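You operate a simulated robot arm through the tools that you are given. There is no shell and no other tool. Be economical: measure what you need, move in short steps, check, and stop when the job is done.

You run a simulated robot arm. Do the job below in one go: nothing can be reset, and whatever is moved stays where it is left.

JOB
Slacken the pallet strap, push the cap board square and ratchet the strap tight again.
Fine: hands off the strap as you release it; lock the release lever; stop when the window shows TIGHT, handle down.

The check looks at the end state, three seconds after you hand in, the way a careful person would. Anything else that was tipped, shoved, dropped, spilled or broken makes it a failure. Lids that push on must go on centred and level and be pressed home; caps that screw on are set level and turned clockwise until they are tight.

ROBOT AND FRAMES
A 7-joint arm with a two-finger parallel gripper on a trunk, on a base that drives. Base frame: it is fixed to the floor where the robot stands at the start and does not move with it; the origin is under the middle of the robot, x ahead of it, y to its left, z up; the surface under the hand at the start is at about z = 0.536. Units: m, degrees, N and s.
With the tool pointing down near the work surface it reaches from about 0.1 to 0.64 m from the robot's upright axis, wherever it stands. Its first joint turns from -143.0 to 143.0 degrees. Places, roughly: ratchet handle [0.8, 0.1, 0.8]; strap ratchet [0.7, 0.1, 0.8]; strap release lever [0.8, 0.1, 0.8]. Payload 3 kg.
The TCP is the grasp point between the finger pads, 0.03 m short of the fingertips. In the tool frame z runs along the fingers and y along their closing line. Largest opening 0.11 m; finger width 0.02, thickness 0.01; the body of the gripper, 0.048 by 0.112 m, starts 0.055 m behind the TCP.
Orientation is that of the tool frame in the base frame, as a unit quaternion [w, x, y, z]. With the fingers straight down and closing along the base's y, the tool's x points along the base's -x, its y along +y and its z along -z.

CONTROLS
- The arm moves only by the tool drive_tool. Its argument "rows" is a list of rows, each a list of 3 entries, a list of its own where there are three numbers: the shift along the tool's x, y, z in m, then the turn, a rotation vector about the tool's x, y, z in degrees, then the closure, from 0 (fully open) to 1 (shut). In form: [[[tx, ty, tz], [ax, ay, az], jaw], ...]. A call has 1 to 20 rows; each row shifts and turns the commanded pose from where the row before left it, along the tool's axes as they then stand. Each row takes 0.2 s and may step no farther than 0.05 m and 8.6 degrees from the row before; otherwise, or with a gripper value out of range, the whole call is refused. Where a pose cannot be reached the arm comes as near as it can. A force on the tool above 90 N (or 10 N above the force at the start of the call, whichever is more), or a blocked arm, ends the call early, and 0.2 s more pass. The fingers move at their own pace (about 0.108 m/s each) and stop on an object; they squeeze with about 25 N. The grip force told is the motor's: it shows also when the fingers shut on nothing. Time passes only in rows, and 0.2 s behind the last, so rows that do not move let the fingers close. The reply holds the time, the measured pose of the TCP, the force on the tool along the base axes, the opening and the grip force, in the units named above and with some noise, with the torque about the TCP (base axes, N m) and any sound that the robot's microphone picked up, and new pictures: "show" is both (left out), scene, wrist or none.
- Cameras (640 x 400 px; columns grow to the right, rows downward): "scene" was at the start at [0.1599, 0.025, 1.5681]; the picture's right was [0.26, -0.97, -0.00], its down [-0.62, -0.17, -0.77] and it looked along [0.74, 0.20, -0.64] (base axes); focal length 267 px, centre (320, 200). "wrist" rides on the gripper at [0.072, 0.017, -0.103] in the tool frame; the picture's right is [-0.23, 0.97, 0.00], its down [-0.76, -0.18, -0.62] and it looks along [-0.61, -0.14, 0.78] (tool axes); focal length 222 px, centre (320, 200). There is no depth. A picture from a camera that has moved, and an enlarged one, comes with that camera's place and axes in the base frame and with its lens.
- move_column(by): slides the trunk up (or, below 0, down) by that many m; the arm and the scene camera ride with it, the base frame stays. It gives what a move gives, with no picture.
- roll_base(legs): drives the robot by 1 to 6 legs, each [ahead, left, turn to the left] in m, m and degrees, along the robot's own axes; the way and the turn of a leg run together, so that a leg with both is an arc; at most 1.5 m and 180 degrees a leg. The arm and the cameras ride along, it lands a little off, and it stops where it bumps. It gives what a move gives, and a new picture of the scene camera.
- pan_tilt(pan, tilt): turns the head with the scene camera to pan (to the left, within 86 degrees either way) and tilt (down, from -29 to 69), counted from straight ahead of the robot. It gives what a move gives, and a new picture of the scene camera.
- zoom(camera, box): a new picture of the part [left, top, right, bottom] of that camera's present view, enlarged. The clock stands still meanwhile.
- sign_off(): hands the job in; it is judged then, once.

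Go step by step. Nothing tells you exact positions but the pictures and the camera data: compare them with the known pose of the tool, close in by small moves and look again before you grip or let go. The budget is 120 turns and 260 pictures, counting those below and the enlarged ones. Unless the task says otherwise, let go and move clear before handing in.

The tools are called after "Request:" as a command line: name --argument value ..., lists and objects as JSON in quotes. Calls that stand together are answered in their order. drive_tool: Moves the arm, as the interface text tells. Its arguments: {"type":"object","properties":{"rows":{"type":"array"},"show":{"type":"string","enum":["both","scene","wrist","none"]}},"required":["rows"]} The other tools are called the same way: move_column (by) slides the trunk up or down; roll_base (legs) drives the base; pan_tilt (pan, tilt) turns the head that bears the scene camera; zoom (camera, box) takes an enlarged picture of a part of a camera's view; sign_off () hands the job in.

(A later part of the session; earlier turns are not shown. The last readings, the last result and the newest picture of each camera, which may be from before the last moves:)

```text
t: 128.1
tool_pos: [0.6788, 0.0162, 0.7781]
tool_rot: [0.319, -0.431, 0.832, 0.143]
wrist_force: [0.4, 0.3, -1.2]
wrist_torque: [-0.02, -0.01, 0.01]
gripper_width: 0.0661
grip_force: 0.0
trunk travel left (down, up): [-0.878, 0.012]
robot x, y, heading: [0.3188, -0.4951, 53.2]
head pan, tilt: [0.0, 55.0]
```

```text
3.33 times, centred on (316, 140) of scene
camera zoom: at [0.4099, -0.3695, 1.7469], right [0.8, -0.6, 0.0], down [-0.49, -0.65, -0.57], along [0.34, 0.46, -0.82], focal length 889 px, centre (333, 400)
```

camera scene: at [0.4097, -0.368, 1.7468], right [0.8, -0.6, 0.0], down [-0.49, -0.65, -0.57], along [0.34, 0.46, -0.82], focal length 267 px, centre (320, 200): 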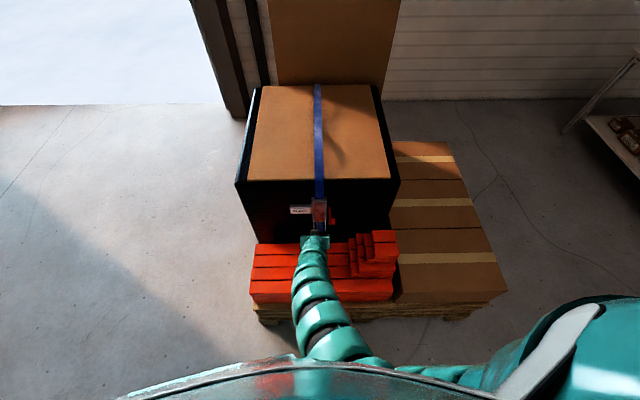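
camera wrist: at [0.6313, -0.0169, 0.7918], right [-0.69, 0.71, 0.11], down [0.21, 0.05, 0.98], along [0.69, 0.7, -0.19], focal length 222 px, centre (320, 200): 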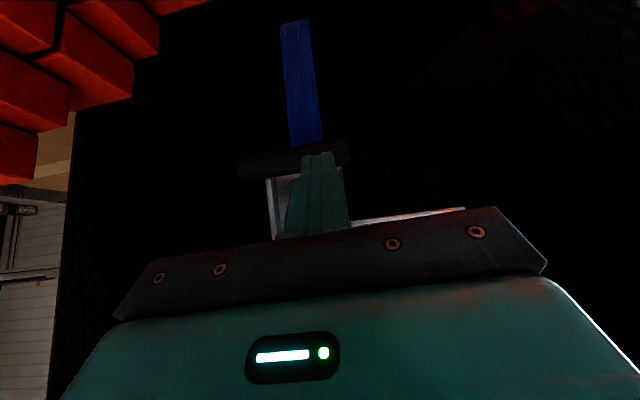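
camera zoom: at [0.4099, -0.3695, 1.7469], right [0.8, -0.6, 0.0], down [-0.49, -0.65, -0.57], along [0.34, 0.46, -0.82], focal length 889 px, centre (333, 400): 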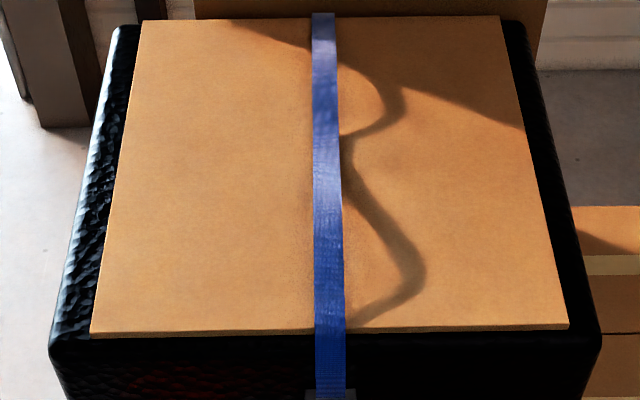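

Still SLACK; the handle isn't quite down. Move the base forward 4 cm and press it fully down.

Request:
roll_base --legs '[[0.04, 0, 0]]'

Request:
drive_tool --rows '[[[-0.005, 0, 0], [0, 0, 0], 1], [[-0.005, 0, 0.008], [0, 0, 0], 1], [[-0.008, 0, 0.014], [0, 0, 0], 1], [[-0.007, 0, 0.008], [0, 0, 0], 1], [[-0.0065, 0, 0.007], [0, 0, 0], 1], [[0, 0, 0], [0, 0, 0], 1]]' --show "none"

Request:
zoom --camera "wrist" --box '[160, 40, 480, 240]'

```text
t: 129.0
tool_pos: [0.7031, 0.0491, 0.7775]
tool_rot: [0.317, -0.432, 0.832, 0.143]
wrist_force: [0.1, 0.2, -0.2]
wrist_torque: [-0.01, 0.02, 0.0]
gripper_width: 0.066
grip_force: 0.0
trunk travel left (down, up): [-0.878, 0.012]
robot x, y, heading: [0.3433, -0.4626, 52.9]
head pan, tilt: [0.0, 55.0]
camera scene: at [0.4342, -0.3352, 1.7467], right [0.8, -0.6, 0.0], down [-0.49, -0.65, -0.57], along [0.34, 0.46, -0.82], focal length 267 px, centre (320, 200)
```

scene: 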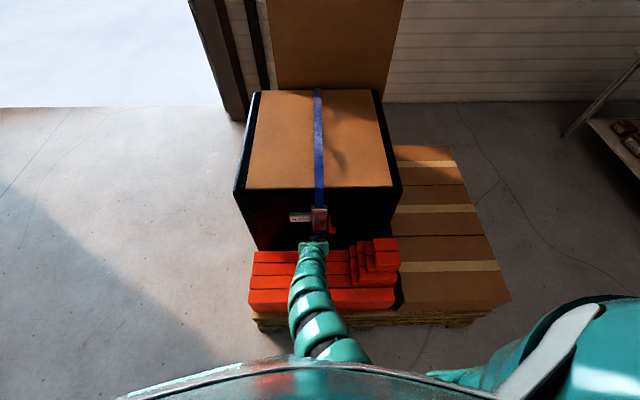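

```text
t: 130.4
tool_pos: [0.7318, 0.0872, 0.7718]
tool_rot: [0.319, -0.432, 0.831, 0.143]
wrist_force: [-0.2, -0.5, -0.4]
wrist_torque: [-0.03, 0.02, 0.02]
gripper_width: 0.0
grip_force: 25.1
trunk travel left (down, up): [-0.878, 0.012]
robot x, y, heading: [0.3425, -0.467, 52.8]
head pan, tilt: [0.0, 55.0]
```

```text
2.00 times, centred on (320, 140) of wrist
camera zoom: at [0.6428, -0.0009, 0.8019], right [-0.69, 0.71, 0.11], down [0.21, 0.05, 0.98], along [0.69, 0.7, -0.19], focal length 444 px, centre (320, 320)
```

zoom: 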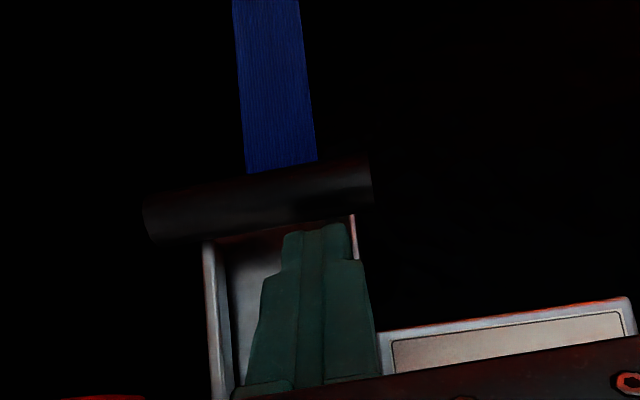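

Request:
zoom --camera "scene" --box '[272, 190, 368, 250]'

Request:
zoom --camera "scene" --box '[220, 85, 412, 205]'

```text
6.67 times, centred on (320, 220) of scene
camera zoom: at [0.4317, -0.3379, 1.7471], right [0.8, -0.6, 0.0], down [-0.49, -0.65, -0.57], along [0.35, 0.46, -0.82], focal length 1778 px, centre (320, 67)
```

zoom: 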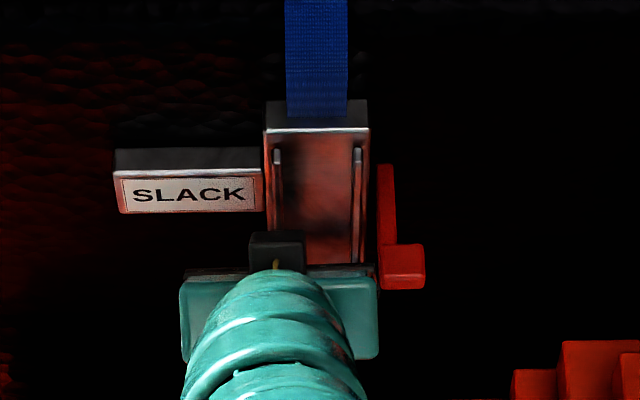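

```text
3.33 times, centred on (316, 145) of scene
camera zoom: at [0.4317, -0.3379, 1.7471], right [0.8, -0.6, 0.0], down [-0.49, -0.65, -0.57], along [0.35, 0.46, -0.82], focal length 889 px, centre (333, 383)
```

zoom: 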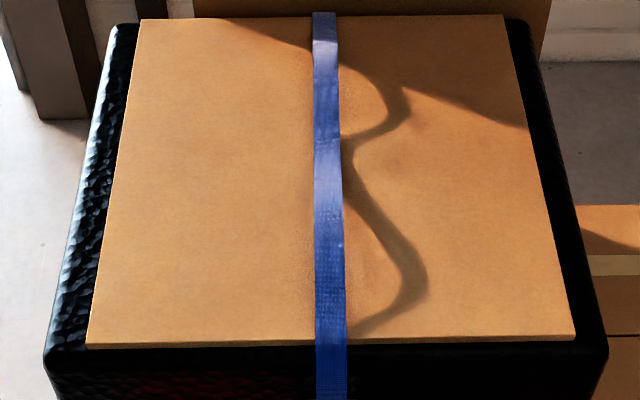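

No change yet; I'll do full strokes efficiently. I'll pinch the handle's left rail just above the bar (clear of the red knob), and swing it through the whole arc.

Request:
drive_tool --rows '[[[0.0194, 0, -0.0234], [0, 0, 0], 1], [[0, 0.01, 0], [0, 0, 0], 0.64], [[0, 0, 0], [0, 0, 0], 0.64], [[-0.0095, 0, 0.011], [0, 0, 0], 0.64], [[0, 0, 0], [0, 0, 0], 0.64]]' --show "wrist"

Request:
zoom --camera "wrist" --box '[180, 60, 420, 210]'

```text
t: 131.6
tool_pos: [0.7139, 0.0803, 0.776]
tool_rot: [0.319, -0.432, 0.831, 0.143]
wrist_force: [0.0, -0.6, 0.0]
wrist_torque: [-0.01, 0.01, -0.02]
gripper_width: 0.0395
grip_force: 0.2
trunk travel left (down, up): [-0.878, 0.012]
robot x, y, heading: [0.3427, -0.4645, 53.1]
head pan, tilt: [0.0, 55.0]
camera wrist: at [0.6253, -0.0079, 0.8059], right [-0.69, 0.71, 0.11], down [0.21, 0.05, 0.98], along [0.69, 0.7, -0.19], focal length 222 px, centre (320, 200)
```

wrist: 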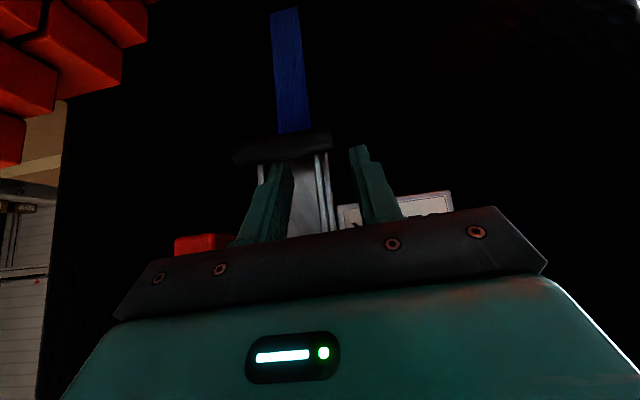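

```text
2.67 times, centred on (300, 135) of wrist
camera zoom: at [0.6253, -0.0079, 0.8059], right [-0.69, 0.71, 0.11], down [0.21, 0.05, 0.98], along [0.69, 0.7, -0.19], focal length 592 px, centre (373, 373)
```

zoom: 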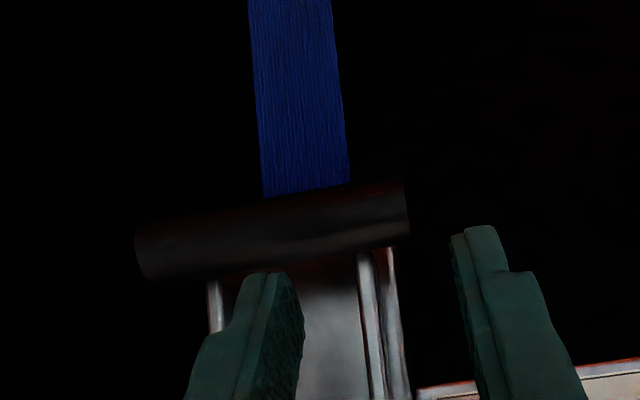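

Request:
drive_tool --rows '[[[-0.0066, 0, 0.0057], [0, 0, 0], 0.64], [[-0.0066, 0, 0.0057], [0, 0, 0], 0.75], [[0, 0, 0], [0, 0, 0], 0.95], [[0, 0, 0], [0, 0, 0], 1], [[0, 0, 0], [0, 0, 0], 1]]' --show "none"

Request:
zoom --camera "wrist" --box '[180, 60, 420, 210]'

```text
t: 132.8
tool_pos: [0.7279, 0.0915, 0.7743]
tool_rot: [0.32, -0.43, 0.833, 0.141]
wrist_force: [19.6, -10.4, 2.7]
wrist_torque: [-0.23, -0.21, -0.62]
gripper_width: 0.0048
grip_force: 44.9
trunk travel left (down, up): [-0.878, 0.012]
robot x, y, heading: [0.3426, -0.4598, 52.8]
head pan, tilt: [0.0, 55.0]
```

```text
2.67 times, centred on (300, 135) of wrist
camera zoom: at [0.6397, 0.0034, 0.8052], right [-0.69, 0.72, 0.11], down [0.21, 0.05, 0.98], along [0.69, 0.69, -0.19], focal length 592 px, centre (373, 373)
```

zoom: 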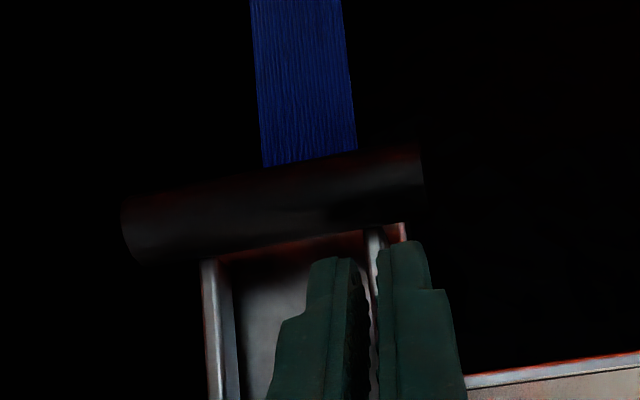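

Rail pinched (5 mm). Swing it up through ~60°.

Request:
drive_tool --rows '[[[0.0075, -0.002, -0.0125], [0, 0, 0], 1], [[0.0074, 0, -0.0126], [0, 0, 0], 1], [[0.004, 0, -0.014], [0, 0, 0], 1], [[0.004, 0, -0.0141], [0, 0, 0], 1], [[0.0002, 0, -0.0146], [0, 0, 0], 1], [[0.0002, 0, -0.0146], [0, 0, 0], 1], [[-0.0036, 0, -0.0142], [0, 0, 0], 1], [[-0.0036, 0, -0.0142], [0, 0, 0], 1], [[0, 0, 0], [0, 0, 0], 1]]' --show "wrist"

Request:
zoom --camera "scene" --box '[272, 190, 368, 250]'

```text
t: 134.8
tool_pos: [0.6727, 0.0283, 0.8388]
tool_rot: [0.316, -0.436, 0.83, 0.148]
wrist_force: [0.1, 1.5, -1.0]
wrist_torque: [0.03, -0.03, 0.0]
gripper_width: 0.0003
grip_force: 37.5
out of reach, approached as far as the arm can: row 8
trunk travel left (down, up): [-0.878, 0.012]
robot x, y, heading: [0.3446, -0.4639, 53.2]
head pan, tilt: [0.0, 55.0]
camera wrist: at [0.5851, -0.0621, 0.8695], right [-0.7, 0.7, 0.12], down [0.22, 0.05, 0.97], along [0.68, 0.71, -0.19], focal length 222 px, centre (320, 200)
```

wrist: 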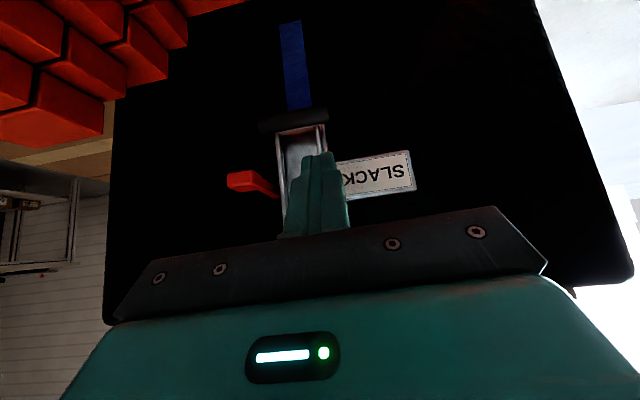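

```text
6.67 times, centred on (320, 220) of scene
camera zoom: at [0.4321, -0.3372, 1.747], right [0.8, -0.6, 0.0], down [-0.49, -0.65, -0.57], along [0.35, 0.46, -0.82], focal length 1778 px, centre (320, 67)
```

zoom: 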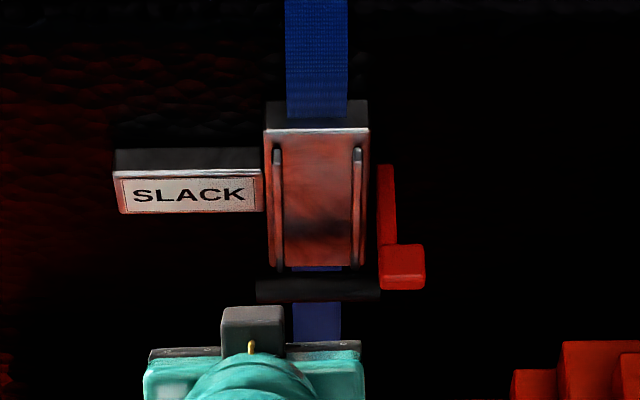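

The shallow pinch slipped. I'll instead take the bar by its two ends with a flatter hand; set that up (tilt ~65°, wide open, base 3 cm back).

Request:
roll_base --legs '[[-0.03, 0, 0]]'

Request:
drive_tool --rows '[[[0, -0.01, 0], [0, -8, 0], 0.5], [[0, -0.01, 0], [0, -8, 0], 0.2], [[0, -0.009, 0], [0, -8, 0], 0], [[0.027, 0, 0.0127], [0, 0, 0], 0], [[0.027, 0, 0.0127], [0, 0, 0], 0], [[0.027, 0, 0.0127], [0, 0, 0], 0], [[0, 0, 0], [0, 0, 0], 0]]' --show "wrist"

```text
t: 135.6
tool_pos: [0.6525, 0.0025, 0.8403]
tool_rot: [0.316, -0.436, 0.829, 0.15]
wrist_force: [0.1, 0.0, 0.3]
wrist_torque: [-0.01, 0.01, -0.02]
gripper_width: 0.0
grip_force: 37.4
trunk travel left (down, up): [-0.878, 0.012]
robot x, y, heading: [0.3246, -0.4875, 53.1]
head pan, tilt: [0.0, 55.0]
camera scene: at [0.4125, -0.3638, 1.7473], right [0.8, -0.6, 0.0], down [-0.49, -0.65, -0.57], along [0.35, 0.46, -0.82], focal length 267 px, centre (320, 200)
```

scene: 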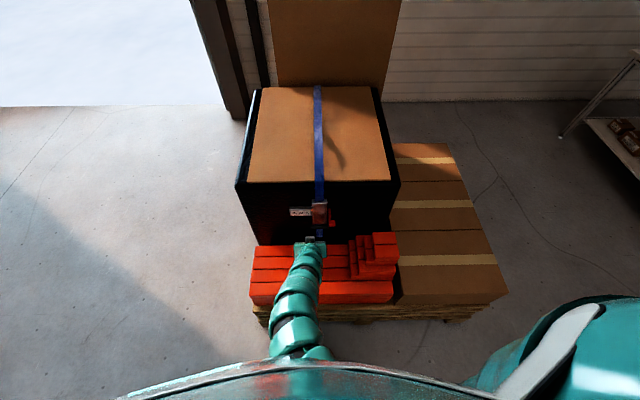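

```text
t: 137.2
tool_pos: [0.6787, -0.0155, 0.7492]
tool_rot: [0.482, -0.396, 0.745, 0.237]
wrist_force: [-0.3, 0.1, -0.3]
wrist_torque: [0.0, 0.01, -0.03]
gripper_width: 0.1097
grip_force: 0.0
trunk travel left (down, up): [-0.878, 0.012]
robot x, y, heading: [0.3242, -0.4876, 52.9]
head pan, tilt: [0.0, 55.0]
camera wrist: at [0.5929, -0.1066, 0.7272], right [-0.75, 0.64, 0.18], down [-0.02, -0.28, 0.96], along [0.67, 0.71, 0.22], focal length 222 px, centre (320, 200)
```

wrist: 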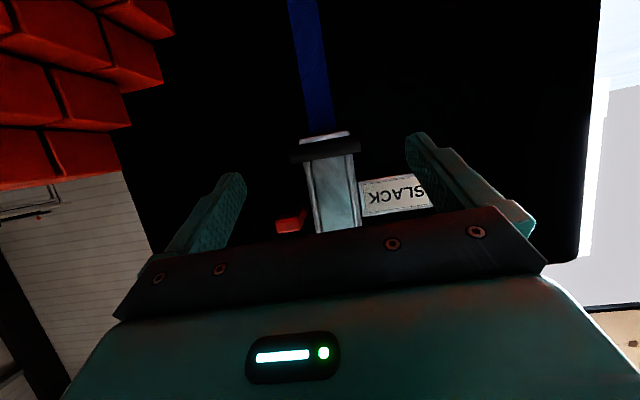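

Good: bar lies between the open fingers. Advance onto its ends and close.

Request:
drive_tool --rows '[[[-0.0087, 0.001, 0.0268], [0, 0, 0], 0], [[-0.0087, 0.001, 0.0268], [0, 0, 0], 0], [[-0.0087, 0, 0.0268], [0, 0, 0], 0], [[-0.0087, 0, 0.0268], [0, 0, 0], 0], [[0, 0, 0], [0, 0, 0], 0.2], [[0, 0, 0], [0, 0, 0], 0.4], [[0, 0, 0], [0, 0, 0], 0.45]]' --show "wrist"

Request:
zoom --camera "wrist" --box '[180, 60, 500, 260]'

```text
t: 138.8
tool_pos: [0.7189, 0.0636, 0.7763]
tool_rot: [0.481, -0.396, 0.746, 0.236]
wrist_force: [0.7, -0.4, -0.2]
wrist_torque: [-0.02, -0.03, -0.04]
gripper_width: 0.0603
grip_force: 0.1
out of reach, approached as far as the arm can: row 2, 3, 4
trunk travel left (down, up): [-0.878, 0.012]
robot x, y, heading: [0.3233, -0.4879, 52.7]
head pan, tilt: [0.0, 55.0]
camera wrist: at [0.6327, -0.0293, 0.755], right [-0.75, 0.64, 0.18], down [-0.01, -0.28, 0.96], along [0.67, 0.71, 0.22], focal length 222 px, centre (320, 200)
```

wrist: 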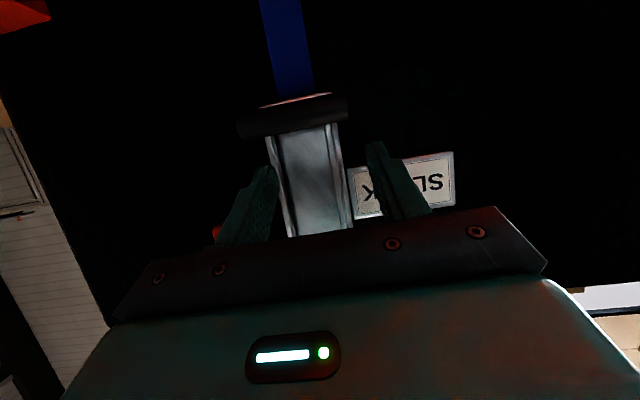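

```text
2.00 times, centred on (340, 160) of wrist
camera zoom: at [0.6327, -0.0293, 0.755], right [-0.75, 0.64, 0.18], down [-0.01, -0.28, 0.96], along [0.67, 0.71, 0.22], focal length 444 px, centre (280, 280)
```

zoom: 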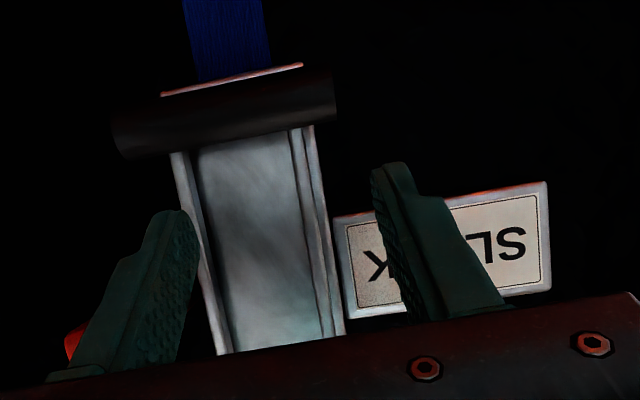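

No ratchet sound was ever heard and the strap didn't tighten, so I suspect the lever is a few degrees short of locked (knob ~4 mm lower than at the start). I'll go back under it with more reach and push it firmly up.

Request:
drive_tool --rows '[[[0.021, 0, -0.045], [0, 0, 0], 1], [[0.0, 0, -0.01], [0, 0, 0], 1], [[0, 0, 0], [0, 0, 0], 1]]' --show "none"

Request:
roll_base --legs '[[0.045, 0, 0]]'

Request:
drive_tool --rows '[[[0, -0.03, 0], [0, 0, 0], 1], [[0, -0.033, 0], [0, 0, 0], 1], [[0, 0, 0], [0, 0, 0], 1]]' --show "wrist"

Request:
zoom --camera "wrist" --box '[200, 60, 440, 210]'

```text
t: 139.6
tool_pos: [0.685, 0.0149, 0.7811]
tool_rot: [0.481, -0.396, 0.745, 0.237]
wrist_force: [-0.3, 0.6, -0.5]
wrist_torque: [0.0, 0.0, 0.0]
gripper_width: 0.0
grip_force: 24.8
trunk travel left (down, up): [-0.878, 0.012]
robot x, y, heading: [0.3234, -0.4849, 52.9]
head pan, tilt: [0.0, 55.0]
```

```text
t: 140.5
tool_pos: [0.7138, 0.052, 0.7811]
tool_rot: [0.48, -0.395, 0.747, 0.235]
wrist_force: [0.0, 1.1, -0.2]
wrist_torque: [-0.03, 0.0, 0.01]
gripper_width: 0.0
grip_force: 25.6
trunk travel left (down, up): [-0.878, 0.012]
robot x, y, heading: [0.3543, -0.4497, 53.1]
head pan, tilt: [0.0, 55.0]
camera scene: at [0.4435, -0.3225, 1.7467], right [0.8, -0.6, 0.0], down [-0.49, -0.65, -0.57], along [0.34, 0.46, -0.82], focal length 267 px, centre (320, 200)
```

scene: 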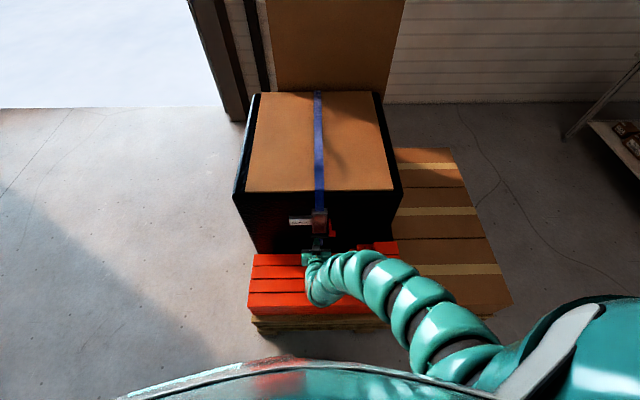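

```text
t: 141.3
tool_pos: [0.762, 0.0133, 0.7828]
tool_rot: [0.481, -0.395, 0.746, 0.235]
wrist_force: [-0.1, 0.4, 0.8]
wrist_torque: [-0.01, -0.01, -0.03]
gripper_width: 0.0
grip_force: 24.8
trunk travel left (down, up): [-0.878, 0.012]
robot x, y, heading: [0.3527, -0.4512, 52.8]
head pan, tilt: [0.0, 55.0]
camera wrist: at [0.6757, -0.0781, 0.7614], right [-0.75, 0.64, 0.18], down [-0.01, -0.28, 0.96], along [0.67, 0.71, 0.22], focal length 222 px, centre (320, 200)
```

wrist: 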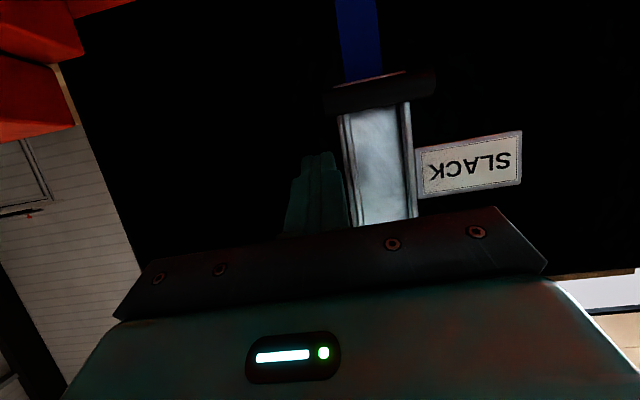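

```text
2.67 times, centred on (320, 135) of wrist
camera zoom: at [0.6757, -0.0781, 0.7614], right [-0.75, 0.64, 0.18], down [-0.01, -0.28, 0.96], along [0.67, 0.71, 0.22], focal length 592 px, centre (320, 373)
```

zoom: 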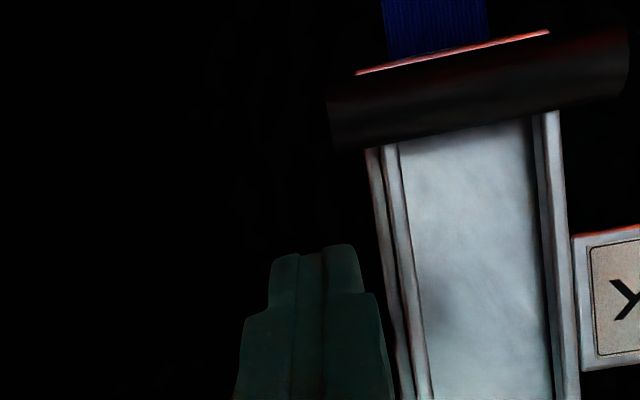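

Request:
drive_tool --rows '[[[-0.005, 0, 0.0109], [0, 0, 0], 1], [[-0.0054, 0, -0.0025], [0, 0, 0], 1], [[-0.0054, 0, -0.0025], [0, 0, 0], 1], [[-0.0054, 0, -0.0025], [0, 0, 0], 1], [[0, 0, 0], [0, 0, 0], 1]]' --show "none"

Request:
zoom --camera "scene" --box '[272, 190, 368, 250]'

```text
t: 142.5
tool_pos: [0.7688, 0.0229, 0.7913]
tool_rot: [0.472, -0.399, 0.751, 0.233]
wrist_force: [-14.2, -11.1, -87.1]
wrist_torque: [-0.67, 0.55, -0.09]
gripper_width: 0.0
grip_force: 24.9
trunk travel left (down, up): [-0.878, 0.012]
robot x, y, heading: [0.354, -0.4508, 53.2]
head pan, tilt: [0.0, 55.0]
```

```text
6.67 times, centred on (320, 220) of scene
camera zoom: at [0.4467, -0.3184, 1.7453], right [0.8, -0.6, 0.0], down [-0.5, -0.66, -0.57], along [0.34, 0.45, -0.82], focal length 1778 px, centre (320, 67)
```

zoom: 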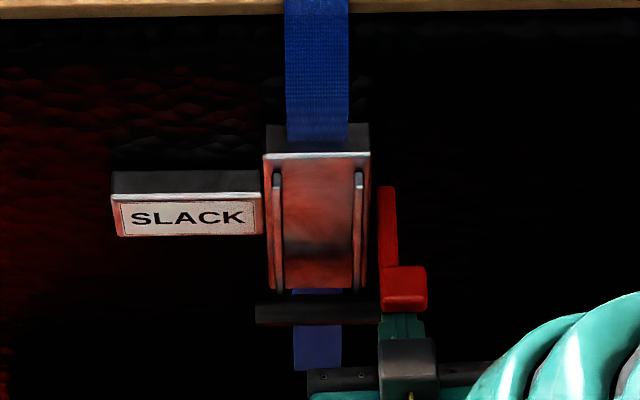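

The lever is at a hard stop (87 N), same as its original position – it is locked. So bigger strokes are needed. Back off and take the bar by its ends from here.

Request:
drive_tool --rows '[[[0.0136, 0, 0.0063], [0, 0, 0], 1], [[0.0212, 0, -0.0445], [0, 0, 0], 1], [[0, 0.03, 0], [0, 0, 0], 0.5], [[0, 0.021, 0], [0, 0, 0], 0], [[0.02, 0, 0.0093], [0, 0, 0], 0], [[0.02, 0, 0.0093], [0, 0, 0], 0], [[-0.0101, 0, 0.024], [0, 0, 0], 0], [[-0.0101, 0, 0.024], [0, 0, 0], 0], [[0, 0, 0], [0, 0, 0], 0]]' --show "wrist"

```text
t: 144.5
tool_pos: [0.7283, 0.0566, 0.7469]
tool_rot: [0.483, -0.394, 0.745, 0.237]
wrist_force: [-0.8, 0.4, -0.9]
wrist_torque: [0.0, -0.03, -0.03]
gripper_width: 0.11
grip_force: 0.2
out of reach, approached as far as the arm can: row 8
trunk travel left (down, up): [-0.878, 0.012]
robot x, y, heading: [0.3467, -0.4502, 52.8]
head pan, tilt: [0.0, 55.0]
camera wrist: at [0.6421, -0.0348, 0.7244], right [-0.74, 0.64, 0.18], down [-0.02, -0.29, 0.96], along [0.67, 0.71, 0.23], focal length 222 px, centre (320, 200)
```

wrist: 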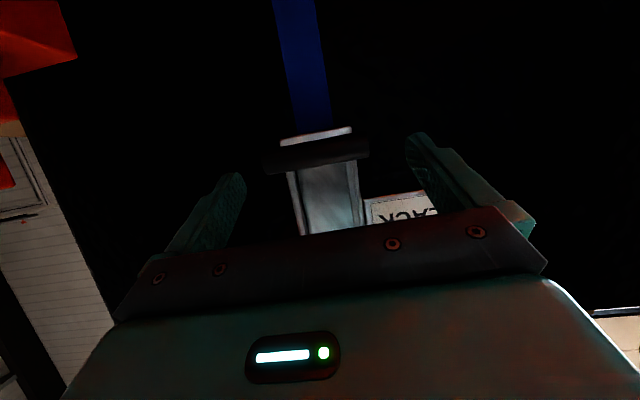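

Request:
roll_base --legs '[[0.025, 0, 0]]'

Request:
drive_tool --rows '[[[0.004, 0, 0.002], [0, 0, 0], 0], [[0, 0, 0], [0, 0, 0], 0.3], [[0, 0, 0], [0, 0, 0], 0.45], [[0, 0, 0], [0, 0, 0], 0.45]]' --show "wrist"

Request:
zoom --camera "wrist" --box '[180, 60, 500, 260]'

```text
t: 145.3
tool_pos: [0.7427, 0.0761, 0.7439]
tool_rot: [0.481, -0.396, 0.746, 0.237]
wrist_force: [0.0, -0.7, -0.4]
wrist_torque: [-0.01, 0.0, -0.02]
gripper_width: 0.11
grip_force: 0.0
trunk travel left (down, up): [-0.878, 0.012]
robot x, y, heading: [0.3639, -0.4282, 53.0]
head pan, tilt: [0.0, 55.0]
camera scene: at [0.4579, -0.303, 1.7468], right [0.8, -0.6, 0.0], down [-0.49, -0.65, -0.57], along [0.34, 0.46, -0.82], focal length 267 px, centre (320, 200)
```

scene: 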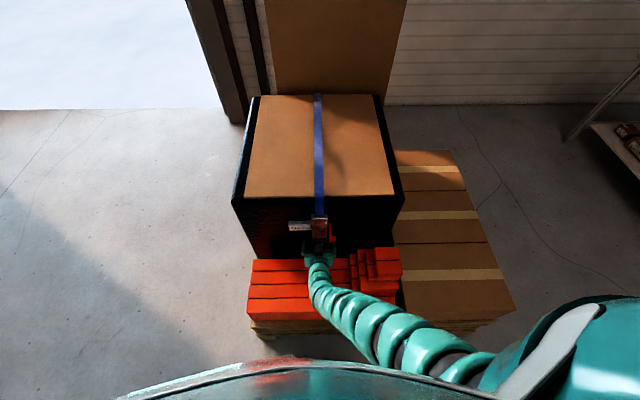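

```text
t: 146.3
tool_pos: [0.7452, 0.0714, 0.7463]
tool_rot: [0.482, -0.394, 0.746, 0.236]
wrist_force: [16.0, -18.8, 8.6]
wrist_torque: [-0.83, -1.59, -1.29]
gripper_width: 0.0986
grip_force: 45.3
out of reach, approached as far as the arm can: row 1
trunk travel left (down, up): [-0.878, 0.012]
robot x, y, heading: [0.3677, -0.431, 53.1]
head pan, tilt: [0.0, 55.0]
camera wrist: at [0.6587, -0.0188, 0.7237], right [-0.74, 0.65, 0.18], down [-0.02, -0.28, 0.96], along [0.67, 0.71, 0.22], focal length 222 px, centre (320, 200)
```

wrist: 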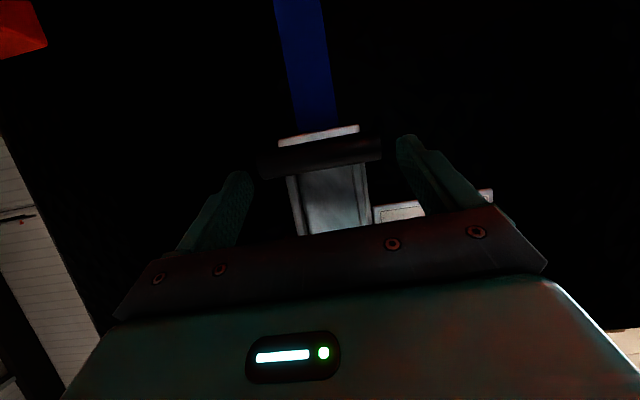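

```text
2.00 times, centred on (340, 160) of wrist
camera zoom: at [0.6587, -0.0188, 0.7237], right [-0.74, 0.65, 0.18], down [-0.02, -0.28, 0.96], along [0.67, 0.71, 0.22], focal length 444 px, centre (280, 280)
```

zoom: 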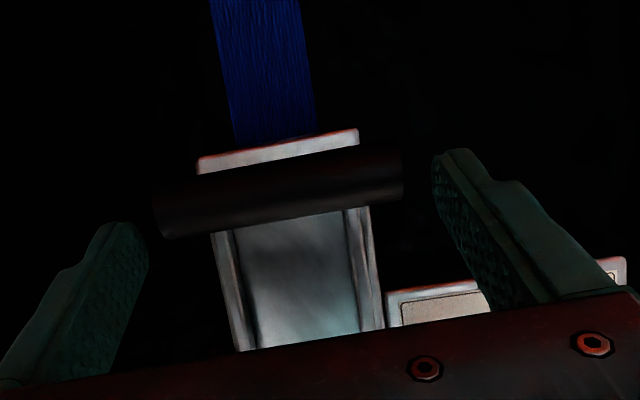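

The fingers catch on something before reaching the bar's ends, so I'll abandon that. I'll use the rolled grip that worked before, repositioning the base mid-stroke. First open, back away and roll the hand again.

Request:
drive_tool --rows '[[[0, 0, 0], [0, 0, 0], 0], [[0.008, 0, -0.018], [0, 0, 0], 0], [[0.008, 0, -0.018], [0, 0, 0], 0], [[0, 0, 0], [0, 0, 0], 0.3]]' --show "none"

Request:
roll_base --legs '[[-0.085, 0, 0]]'

Request:
drive_tool --rows '[[[-0.03, 0, -0.013], [0, 0, 0], 1], [[-0.03, 0, -0.013], [0, -7.5, 0], 1], [[-0.03, 0, -0.008], [0, -7.5, 0], 1], [[0, 0, 0], [0, 0, 7.5], 1], [[0, 0, 0], [0, 0, 7.5], 1], [[0, 0, 0], [0, 0, 7.5], 1], [[0, 0, 0], [0, 0, 7.5], 1], [[0, 0, 0], [0, 0, 7.5], 1], [[0, 0, 0], [0, 0, 7.5], 1], [[0, 0, 0], [0, 0, 7.5], 1], [[0, 0, 0], [0, 0, 7.5], 1], [[0, 0, 0], [0, 0, 7.5], 1], [[0, 0, 0], [0, 0, 7.5], 1], [[0, 0, 0], [0, 0, 7.5], 1], [[0, 0, 0], [0, 0, 7.5], 1], [[0, 0, 0], [0, 0, 0], 1]]' --show "wrist"

```text
t: 146.8
tool_pos: [0.7316, 0.0667, 0.7427]
tool_rot: [0.488, -0.41, 0.734, 0.234]
wrist_force: [6.4, -7.2, 2.2]
wrist_torque: [-0.05, -0.23, -0.3]
gripper_width: 0.1102
grip_force: 0.0
trunk travel left (down, up): [-0.878, 0.012]
robot x, y, heading: [0.3737, -0.4309, 52.5]
head pan, tilt: [0.0, 55.0]
stopped in row 2: the force on the tool passed its limit at 140 N (the readings are from after the stop); the commanded pose is now the measured one
```

```text
t: 147.9
tool_pos: [0.6799, 0.0009, 0.7441]
tool_rot: [0.488, -0.411, 0.733, 0.236]
wrist_force: [0.5, -0.3, 0.3]
wrist_torque: [-0.03, 0.02, -0.03]
gripper_width: 0.1099
grip_force: 0.0
trunk travel left (down, up): [-0.878, 0.012]
robot x, y, heading: [0.3166, -0.4952, 52.6]
head pan, tilt: [0.0, 55.0]
camera scene: at [0.406, -0.3734, 1.7472], right [0.8, -0.61, 0.0], down [-0.5, -0.65, -0.57], along [0.35, 0.46, -0.82], focal length 267 px, centre (320, 200)
```

scene: 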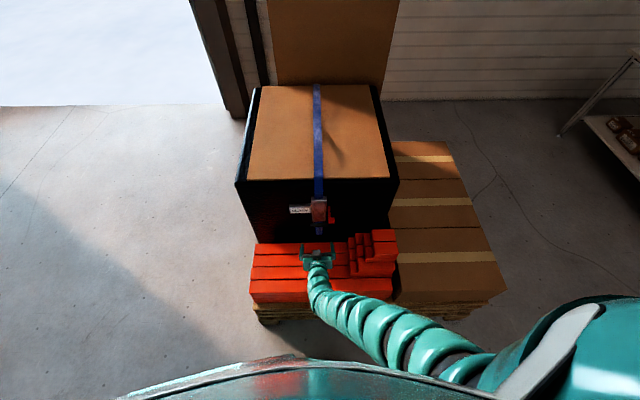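

```text
t: 151.3
tool_pos: [0.6766, 0.0051, 0.8395]
tool_rot: [0.206, 0.203, 0.736, 0.613]
wrist_force: [-0.3, 0.3, 0.1]
wrist_torque: [-0.03, -0.01, -0.02]
gripper_width: 0.0
grip_force: 24.9
trunk travel left (down, up): [-0.878, 0.012]
robot x, y, heading: [0.3191, -0.4927, 52.9]
head pan, tilt: [0.0, 55.0]
camera wrist: at [0.5588, -0.0359, 0.8698], right [0.23, 0.04, 0.97], down [0.28, -0.96, -0.03], along [0.93, 0.28, -0.24], focal length 222 px, centre (320, 200)
```

wrist: 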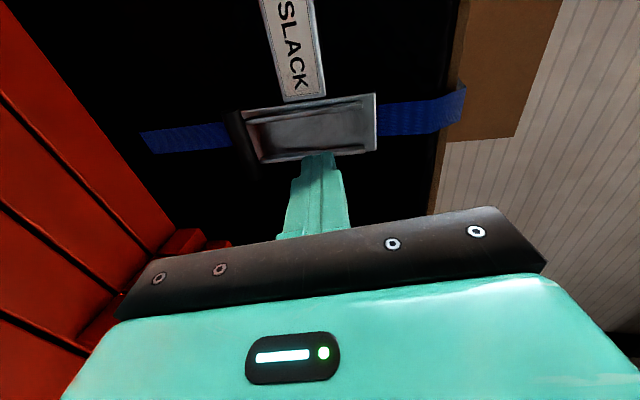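

Request:
zoom --camera "scene" --box '[272, 185, 368, 245]'

Request:
zoom --camera "scene" --box '[220, 80, 412, 200]'

Request:
roll_base --legs '[[-0.08, 0, 0]]'

Request:
drive_tool --rows '[[[0, 0.035, -0.006], [0, 0, 0], 1], [[0, 0.035, -0.006], [0, 0, 0], 1], [[0, 0.03, -0.006], [0, 0, 0], 1], [[0, 0, 0], [0, 0, 0], 1]]' --show "none"

Request:
move_column --by -0.2

```text
6.67 times, centred on (320, 215) of scene
camera zoom: at [0.407, -0.3719, 1.747], right [0.8, -0.61, 0.0], down [-0.5, -0.65, -0.57], along [0.35, 0.46, -0.82], focal length 1778 px, centre (320, 100)
```

zoom: 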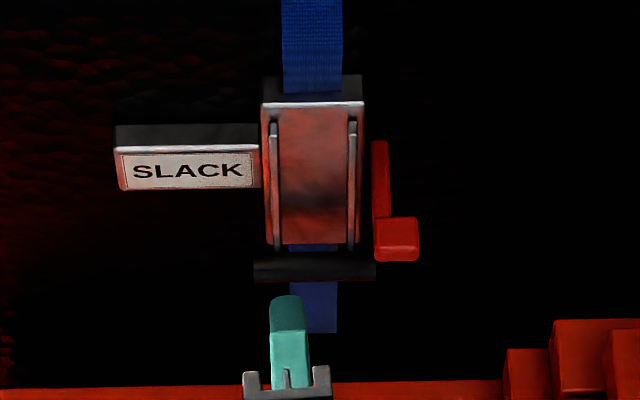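

```text
3.33 times, centred on (316, 140) of scene
camera zoom: at [0.407, -0.3719, 1.747], right [0.8, -0.61, 0.0], down [-0.5, -0.65, -0.57], along [0.35, 0.46, -0.82], focal length 889 px, centre (333, 400)
```

zoom: 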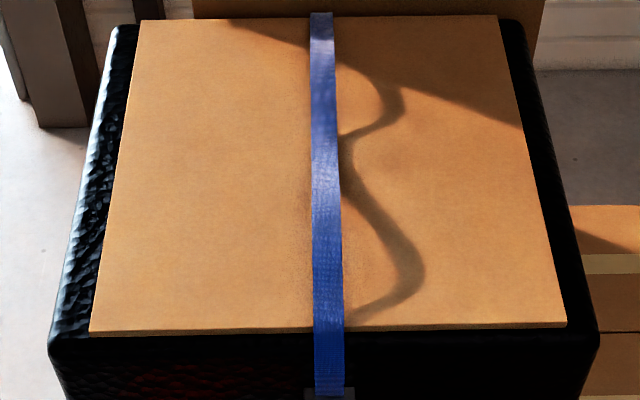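

```text
t: 152.4
tool_pos: [0.6284, -0.0605, 0.8402]
tool_rot: [0.207, 0.203, 0.735, 0.613]
wrist_force: [-0.5, -0.3, 0.7]
wrist_torque: [-0.04, -0.03, 0.0]
gripper_width: 0.0
grip_force: 25.1
trunk travel left (down, up): [-0.878, 0.012]
robot x, y, heading: [0.27, -0.5655, 52.8]
head pan, tilt: [0.0, 55.0]
camera scene: at [0.3578, -0.437, 1.7472], right [0.8, -0.61, 0.0], down [-0.5, -0.65, -0.57], along [0.35, 0.46, -0.82], focal length 267 px, centre (320, 200)
```

scene: 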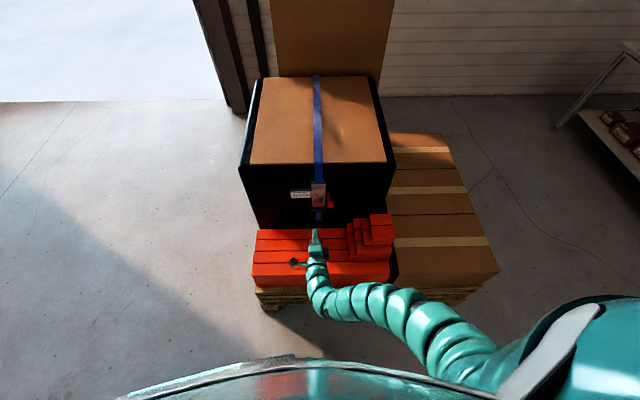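

```text
t: 153.4
tool_pos: [0.6247, -0.0564, 0.9112]
tool_rot: [0.207, 0.203, 0.735, 0.612]
wrist_force: [-0.4, -0.6, 0.7]
wrist_torque: [0.01, -0.01, 0.02]
gripper_width: 0.0
grip_force: 25.4
out of reach, approached as far as the arm can: row 3
trunk travel left (down, up): [-0.878, 0.012]
robot x, y, heading: [0.2684, -0.561, 52.5]
head pan, tilt: [0.0, 55.0]
```

```text
t: 155.6
tool_pos: [0.6254, -0.0554, 0.7109]
tool_rot: [0.207, 0.204, 0.735, 0.612]
wrist_force: [0.1, 0.6, -0.6]
wrist_torque: [-0.07, 0.04, -0.01]
gripper_width: 0.0
grip_force: 24.7
trunk travel left (down, up): [-0.678, 0.212]
robot x, y, heading: [0.2691, -0.5613, 52.6]
head pan, tilt: [0.0, 55.0]
```

Cap, lever and handle are unchanged. Now approach the bar with the vertical grip.

Request:
drive_tool --rows '[[[-0.007, 0.0127, 0.035], [0, 0, 0], 0.7], [[-0.007, 0.0127, 0.035], [0, 0, 0], 0.5], [[-0.007, 0.0127, 0.035], [0, 0, 0], 0.5], [[0, 0, 0], [0, 0, 0], 0.5]]' --show "none"

Request:
zoom --camera "wrist" --box '[160, 20, 480, 220]'

```text
t: 156.6
tool_pos: [0.7045, 0.0237, 0.7332]
tool_rot: [0.206, 0.203, 0.736, 0.613]
wrist_force: [-0.9, 0.7, -0.4]
wrist_torque: [-0.01, -0.01, -0.02]
gripper_width: 0.0552
grip_force: 0.0
trunk travel left (down, up): [-0.678, 0.212]
robot x, y, heading: [0.2723, -0.5557, 52.9]
head pan, tilt: [0.0, 55.0]
```

```text
2.00 times, centred on (320, 120) of wrist
camera zoom: at [0.5866, -0.0161, 0.7633], right [0.23, 0.04, 0.97], down [0.28, -0.96, -0.03], along [0.93, 0.28, -0.23], focal length 444 px, centre (320, 360)
```

zoom: 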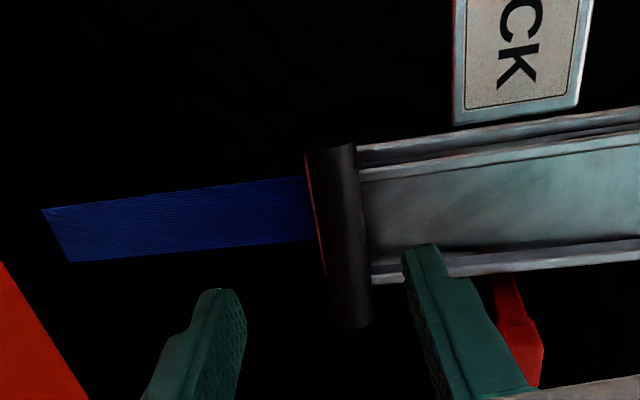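

Aligned. Advance, close, pull the handle out to ~48°.

Request:
drive_tool --rows '[[[-0.002, 0.0037, 0.0195], [0, 0, 0], 0.5], [[-0.002, 0.0037, 0.0195], [0, 0, 0], 0.5], [[-0.002, 0.0032, 0.0195], [0, 0, 0], 0.5], [[0, 0, 0], [0, 0, 0], 0.8], [[0, 0, 0], [0, 0, 0], 0.97], [[0, 0, 0], [0, 0, 0], 0.97], [[0.0006, 0.0008, -0.0121], [0, 0, 0], 0.97], [[0.0006, 0.0008, -0.0121], [0, 0, 0], 0.97], [[0.0005, 0.0038, -0.0143], [0, 0, 0], 0.97], [[0.0005, 0.0038, -0.0143], [0, 0, 0], 0.97], [[0.0002, 0.0053, -0.0112], [0, 0, 0], 0.97], [[0.0002, 0.0053, -0.0112], [0, 0, 0], 0.97], [[0, 0.0056, -0.0081], [0, 0, 0], 0.97], [[0, 0.0056, -0.0081], [0, 0, 0], 0.97], [[0, 0, 0], [0, 0, 0], 0.97]]' --show "none"

Request:
zoom --camera "wrist" --box '[160, 20, 480, 220]'

```text
t: 159.8
tool_pos: [0.6903, 0.0013, 0.7814]
tool_rot: [0.208, 0.205, 0.734, 0.614]
wrist_force: [26.4, -9.8, 4.6]
wrist_torque: [0.54, 0.63, -1.09]
gripper_width: 0.0203
grip_force: 45.3
trunk travel left (down, up): [-0.678, 0.212]
robot x, y, heading: [0.274, -0.5615, 52.5]
head pan, tilt: [0.0, 55.0]
```

```text
2.00 times, centred on (320, 120) of wrist
camera zoom: at [0.5723, -0.0394, 0.8107], right [0.23, 0.03, 0.97], down [0.28, -0.96, -0.03], along [0.93, 0.28, -0.23], focal length 444 px, centre (320, 360)
```

zoom: 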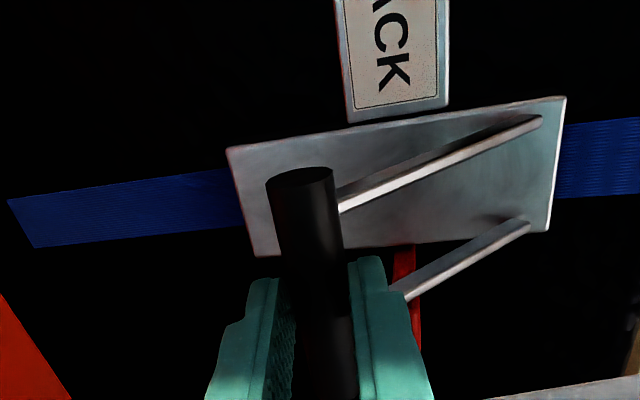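

The handle came out to ~50° in one go. Release, roll back 10 cm and regrip for the upper part.

Request:
drive_tool --rows '[[[0, 0, 0], [0, 0, 0], 0.6], [[0, 0, 0], [0, 0, 0], 0.5], [[0, 0.002, -0.03], [0, 0, 0], 0.5], [[0, 0, 0], [0, 0, 0], 0.5]]' --show "none"

Request:
roll_base --legs '[[-0.1, 0, 0]]'

Request:
drive_tool --rows '[[[-0.002, 0.004, 0.033], [0, 0, 0], 0.5], [[-0.003, 0.006, 0.033], [0, 0, 0], 0.5], [[0, 0, 0], [0, 0, 0], 0.5]]' --show "none"

Request:
zoom --camera "wrist" --box '[160, 20, 480, 220]'

```text
t: 160.8
tool_pos: [0.6722, -0.0213, 0.7866]
tool_rot: [0.208, 0.203, 0.736, 0.612]
wrist_force: [0.8, 0.5, 0.2]
wrist_torque: [0.04, -0.01, 0.02]
gripper_width: 0.0551
grip_force: 0.0
trunk travel left (down, up): [-0.678, 0.212]
robot x, y, heading: [0.2716, -0.5604, 52.7]
head pan, tilt: [0.0, 55.0]
```

```text
t: 161.9
tool_pos: [0.612, -0.1013, 0.7876]
tool_rot: [0.208, 0.204, 0.735, 0.613]
wrist_force: [-0.1, -0.8, -0.3]
wrist_torque: [0.0, 0.02, -0.01]
gripper_width: 0.0548
grip_force: 0.0
trunk travel left (down, up): [-0.678, 0.212]
robot x, y, heading: [0.2108, -0.6398, 52.6]
head pan, tilt: [0.0, 55.0]
camera scene: at [0.2977, -0.516, 1.5472], right [0.79, -0.61, 0.0], down [-0.5, -0.65, -0.57], along [0.35, 0.46, -0.82], focal length 267 px, centre (320, 200)
```

scene: 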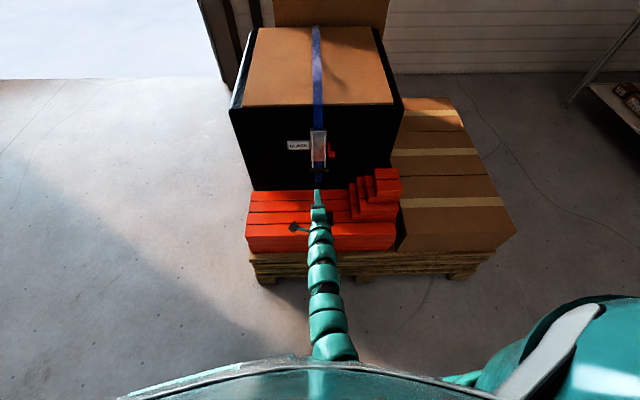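

```text
t: 162.7
tool_pos: [0.6527, -0.0463, 0.786]
tool_rot: [0.207, 0.204, 0.735, 0.613]
wrist_force: [0.1, -0.4, -0.6]
wrist_torque: [0.02, -0.01, 0.01]
gripper_width: 0.0548
grip_force: 0.1
trunk travel left (down, up): [-0.678, 0.212]
robot x, y, heading: [0.2118, -0.6351, 52.7]
head pan, tilt: [0.0, 55.0]
```

```text
2.00 times, centred on (320, 120) of wrist
camera zoom: at [0.5348, -0.0877, 0.8158], right [0.23, 0.04, 0.97], down [0.28, -0.96, -0.03], along [0.93, 0.28, -0.23], focal length 444 px, centre (320, 360)
```

zoom: 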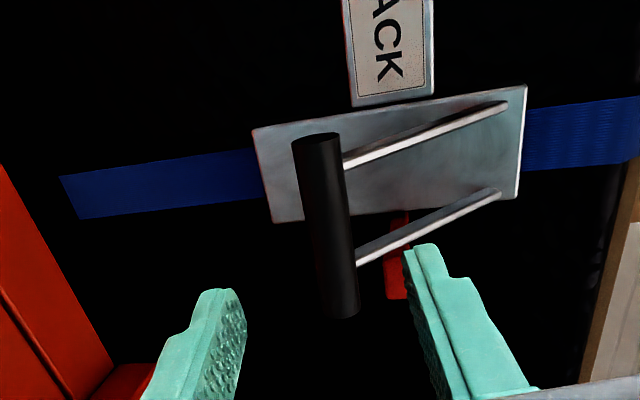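

Request:
drive_tool --rows '[[[-0.0015, 0.0015, 0.0197], [0, 0, 0], 0.5], [[-0.0015, 0.0015, 0.0197], [0, 0, 0], 0.5], [[-0.0015, 0.0015, 0.0197], [0, 0, 0], 0.5], [[0, 0, 0], [0, 0, 0], 0.8], [[0, 0, 0], [0, 0, 0], 0.97], [[0, 0, 0], [0, 0, 0], 0.97], [[0, 0.01, -0.0105], [0, 0, 0], 0.97], [[0, 0.01, -0.0105], [0, 0, 0], 0.97], [[0, 0.0103, -0.007], [0, 0, 0], 0.97], [[0, 0.0103, -0.007], [0, 0, 0], 0.97], [[-0.0005, 0.0112, -0.0051], [0, 0, 0], 0.97], [[-0.0005, 0.0112, -0.0051], [0, 0, 0], 0.97], [[0, 0, 0], [0, 0, 0], 0.97]]' --show "none"

Request:
zoom --camera "wrist" --box '[160, 20, 480, 220]'

```text
t: 165.5
tool_pos: [0.6698, -0.0276, 0.8527]
tool_rot: [0.208, 0.203, 0.736, 0.612]
wrist_force: [0.4, 0.1, -0.1]
wrist_torque: [-0.02, -0.04, -0.03]
gripper_width: 0.0034
grip_force: 0.2
trunk travel left (down, up): [-0.678, 0.212]
robot x, y, heading: [0.2107, -0.6374, 52.5]
head pan, tilt: [0.0, 55.0]
```

```text
2.00 times, centred on (320, 120) of wrist
camera zoom: at [0.552, -0.0691, 0.8814], right [0.23, 0.04, 0.97], down [0.28, -0.96, -0.03], along [0.93, 0.28, -0.23], focal length 444 px, centre (320, 360)
```

zoom: 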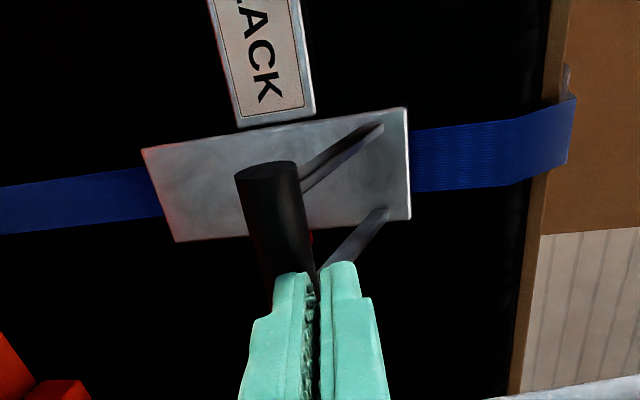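

The grip slipped as the handle reached its upper end (~72°). Now push it down from above with closed fingers and see whether the strap takes up.

Request:
drive_tool --rows '[[[0, 0.0062, 0.0192], [0, 0, 0], 1], [[0, -0.0108, 0.0018], [0, 0, 0], 1], [[0.0004, -0.0192, 0.0159], [0, 0, 0], 1], [[0.0004, -0.0192, 0.0159], [0, 0, 0], 1], [[0, -0.014, 0.0196], [0, 0, 0], 1], [[0, -0.0111, 0.0221], [0, 0, 0], 1], [[0, 0, 0], [0, 0, 0], 1]]' --show "none"

Request:
zoom --camera "wrist" --box '[160, 20, 480, 220]'

Request:
zoom --camera "scene" --box '[220, 20, 412, 140]'

```text
t: 165.9
tool_pos: [0.6736, -0.0243, 0.8358]
tool_rot: [0.204, 0.204, 0.743, 0.604]
wrist_force: [-17.6, -44.2, -13.8]
wrist_torque: [-0.85, 0.49, -0.6]
gripper_width: 0.0002
grip_force: 25.1
trunk travel left (down, up): [-0.678, 0.212]
robot x, y, heading: [0.2085, -0.6401, 52.3]
head pan, tilt: [0.0, 55.0]
stopped in row 1: the force on the tool passed its limit at 114 N (the readings are from after the stop); the commanded pose is now the measured one
```

```text
2.00 times, centred on (320, 120) of wrist
camera zoom: at [0.5553, -0.0645, 0.8687], right [0.24, 0.06, 0.97], down [0.28, -0.96, -0.01], along [0.93, 0.27, -0.25], focal length 444 px, centre (320, 360)
```

zoom: 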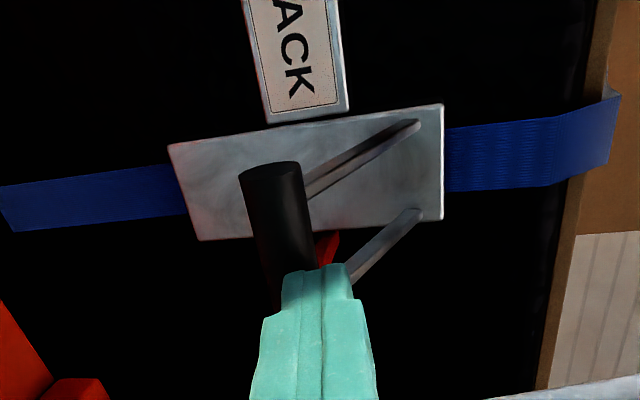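

```text
3.33 times, centred on (316, 80) of scene
camera zoom: at [0.2995, -0.5157, 1.5467], right [0.79, -0.61, 0.0], down [-0.5, -0.65, -0.57], along [0.35, 0.45, -0.82], focal length 889 px, centre (333, 600)
```

zoom: 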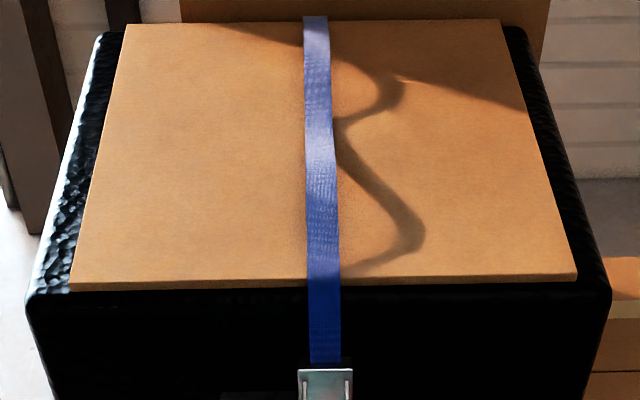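

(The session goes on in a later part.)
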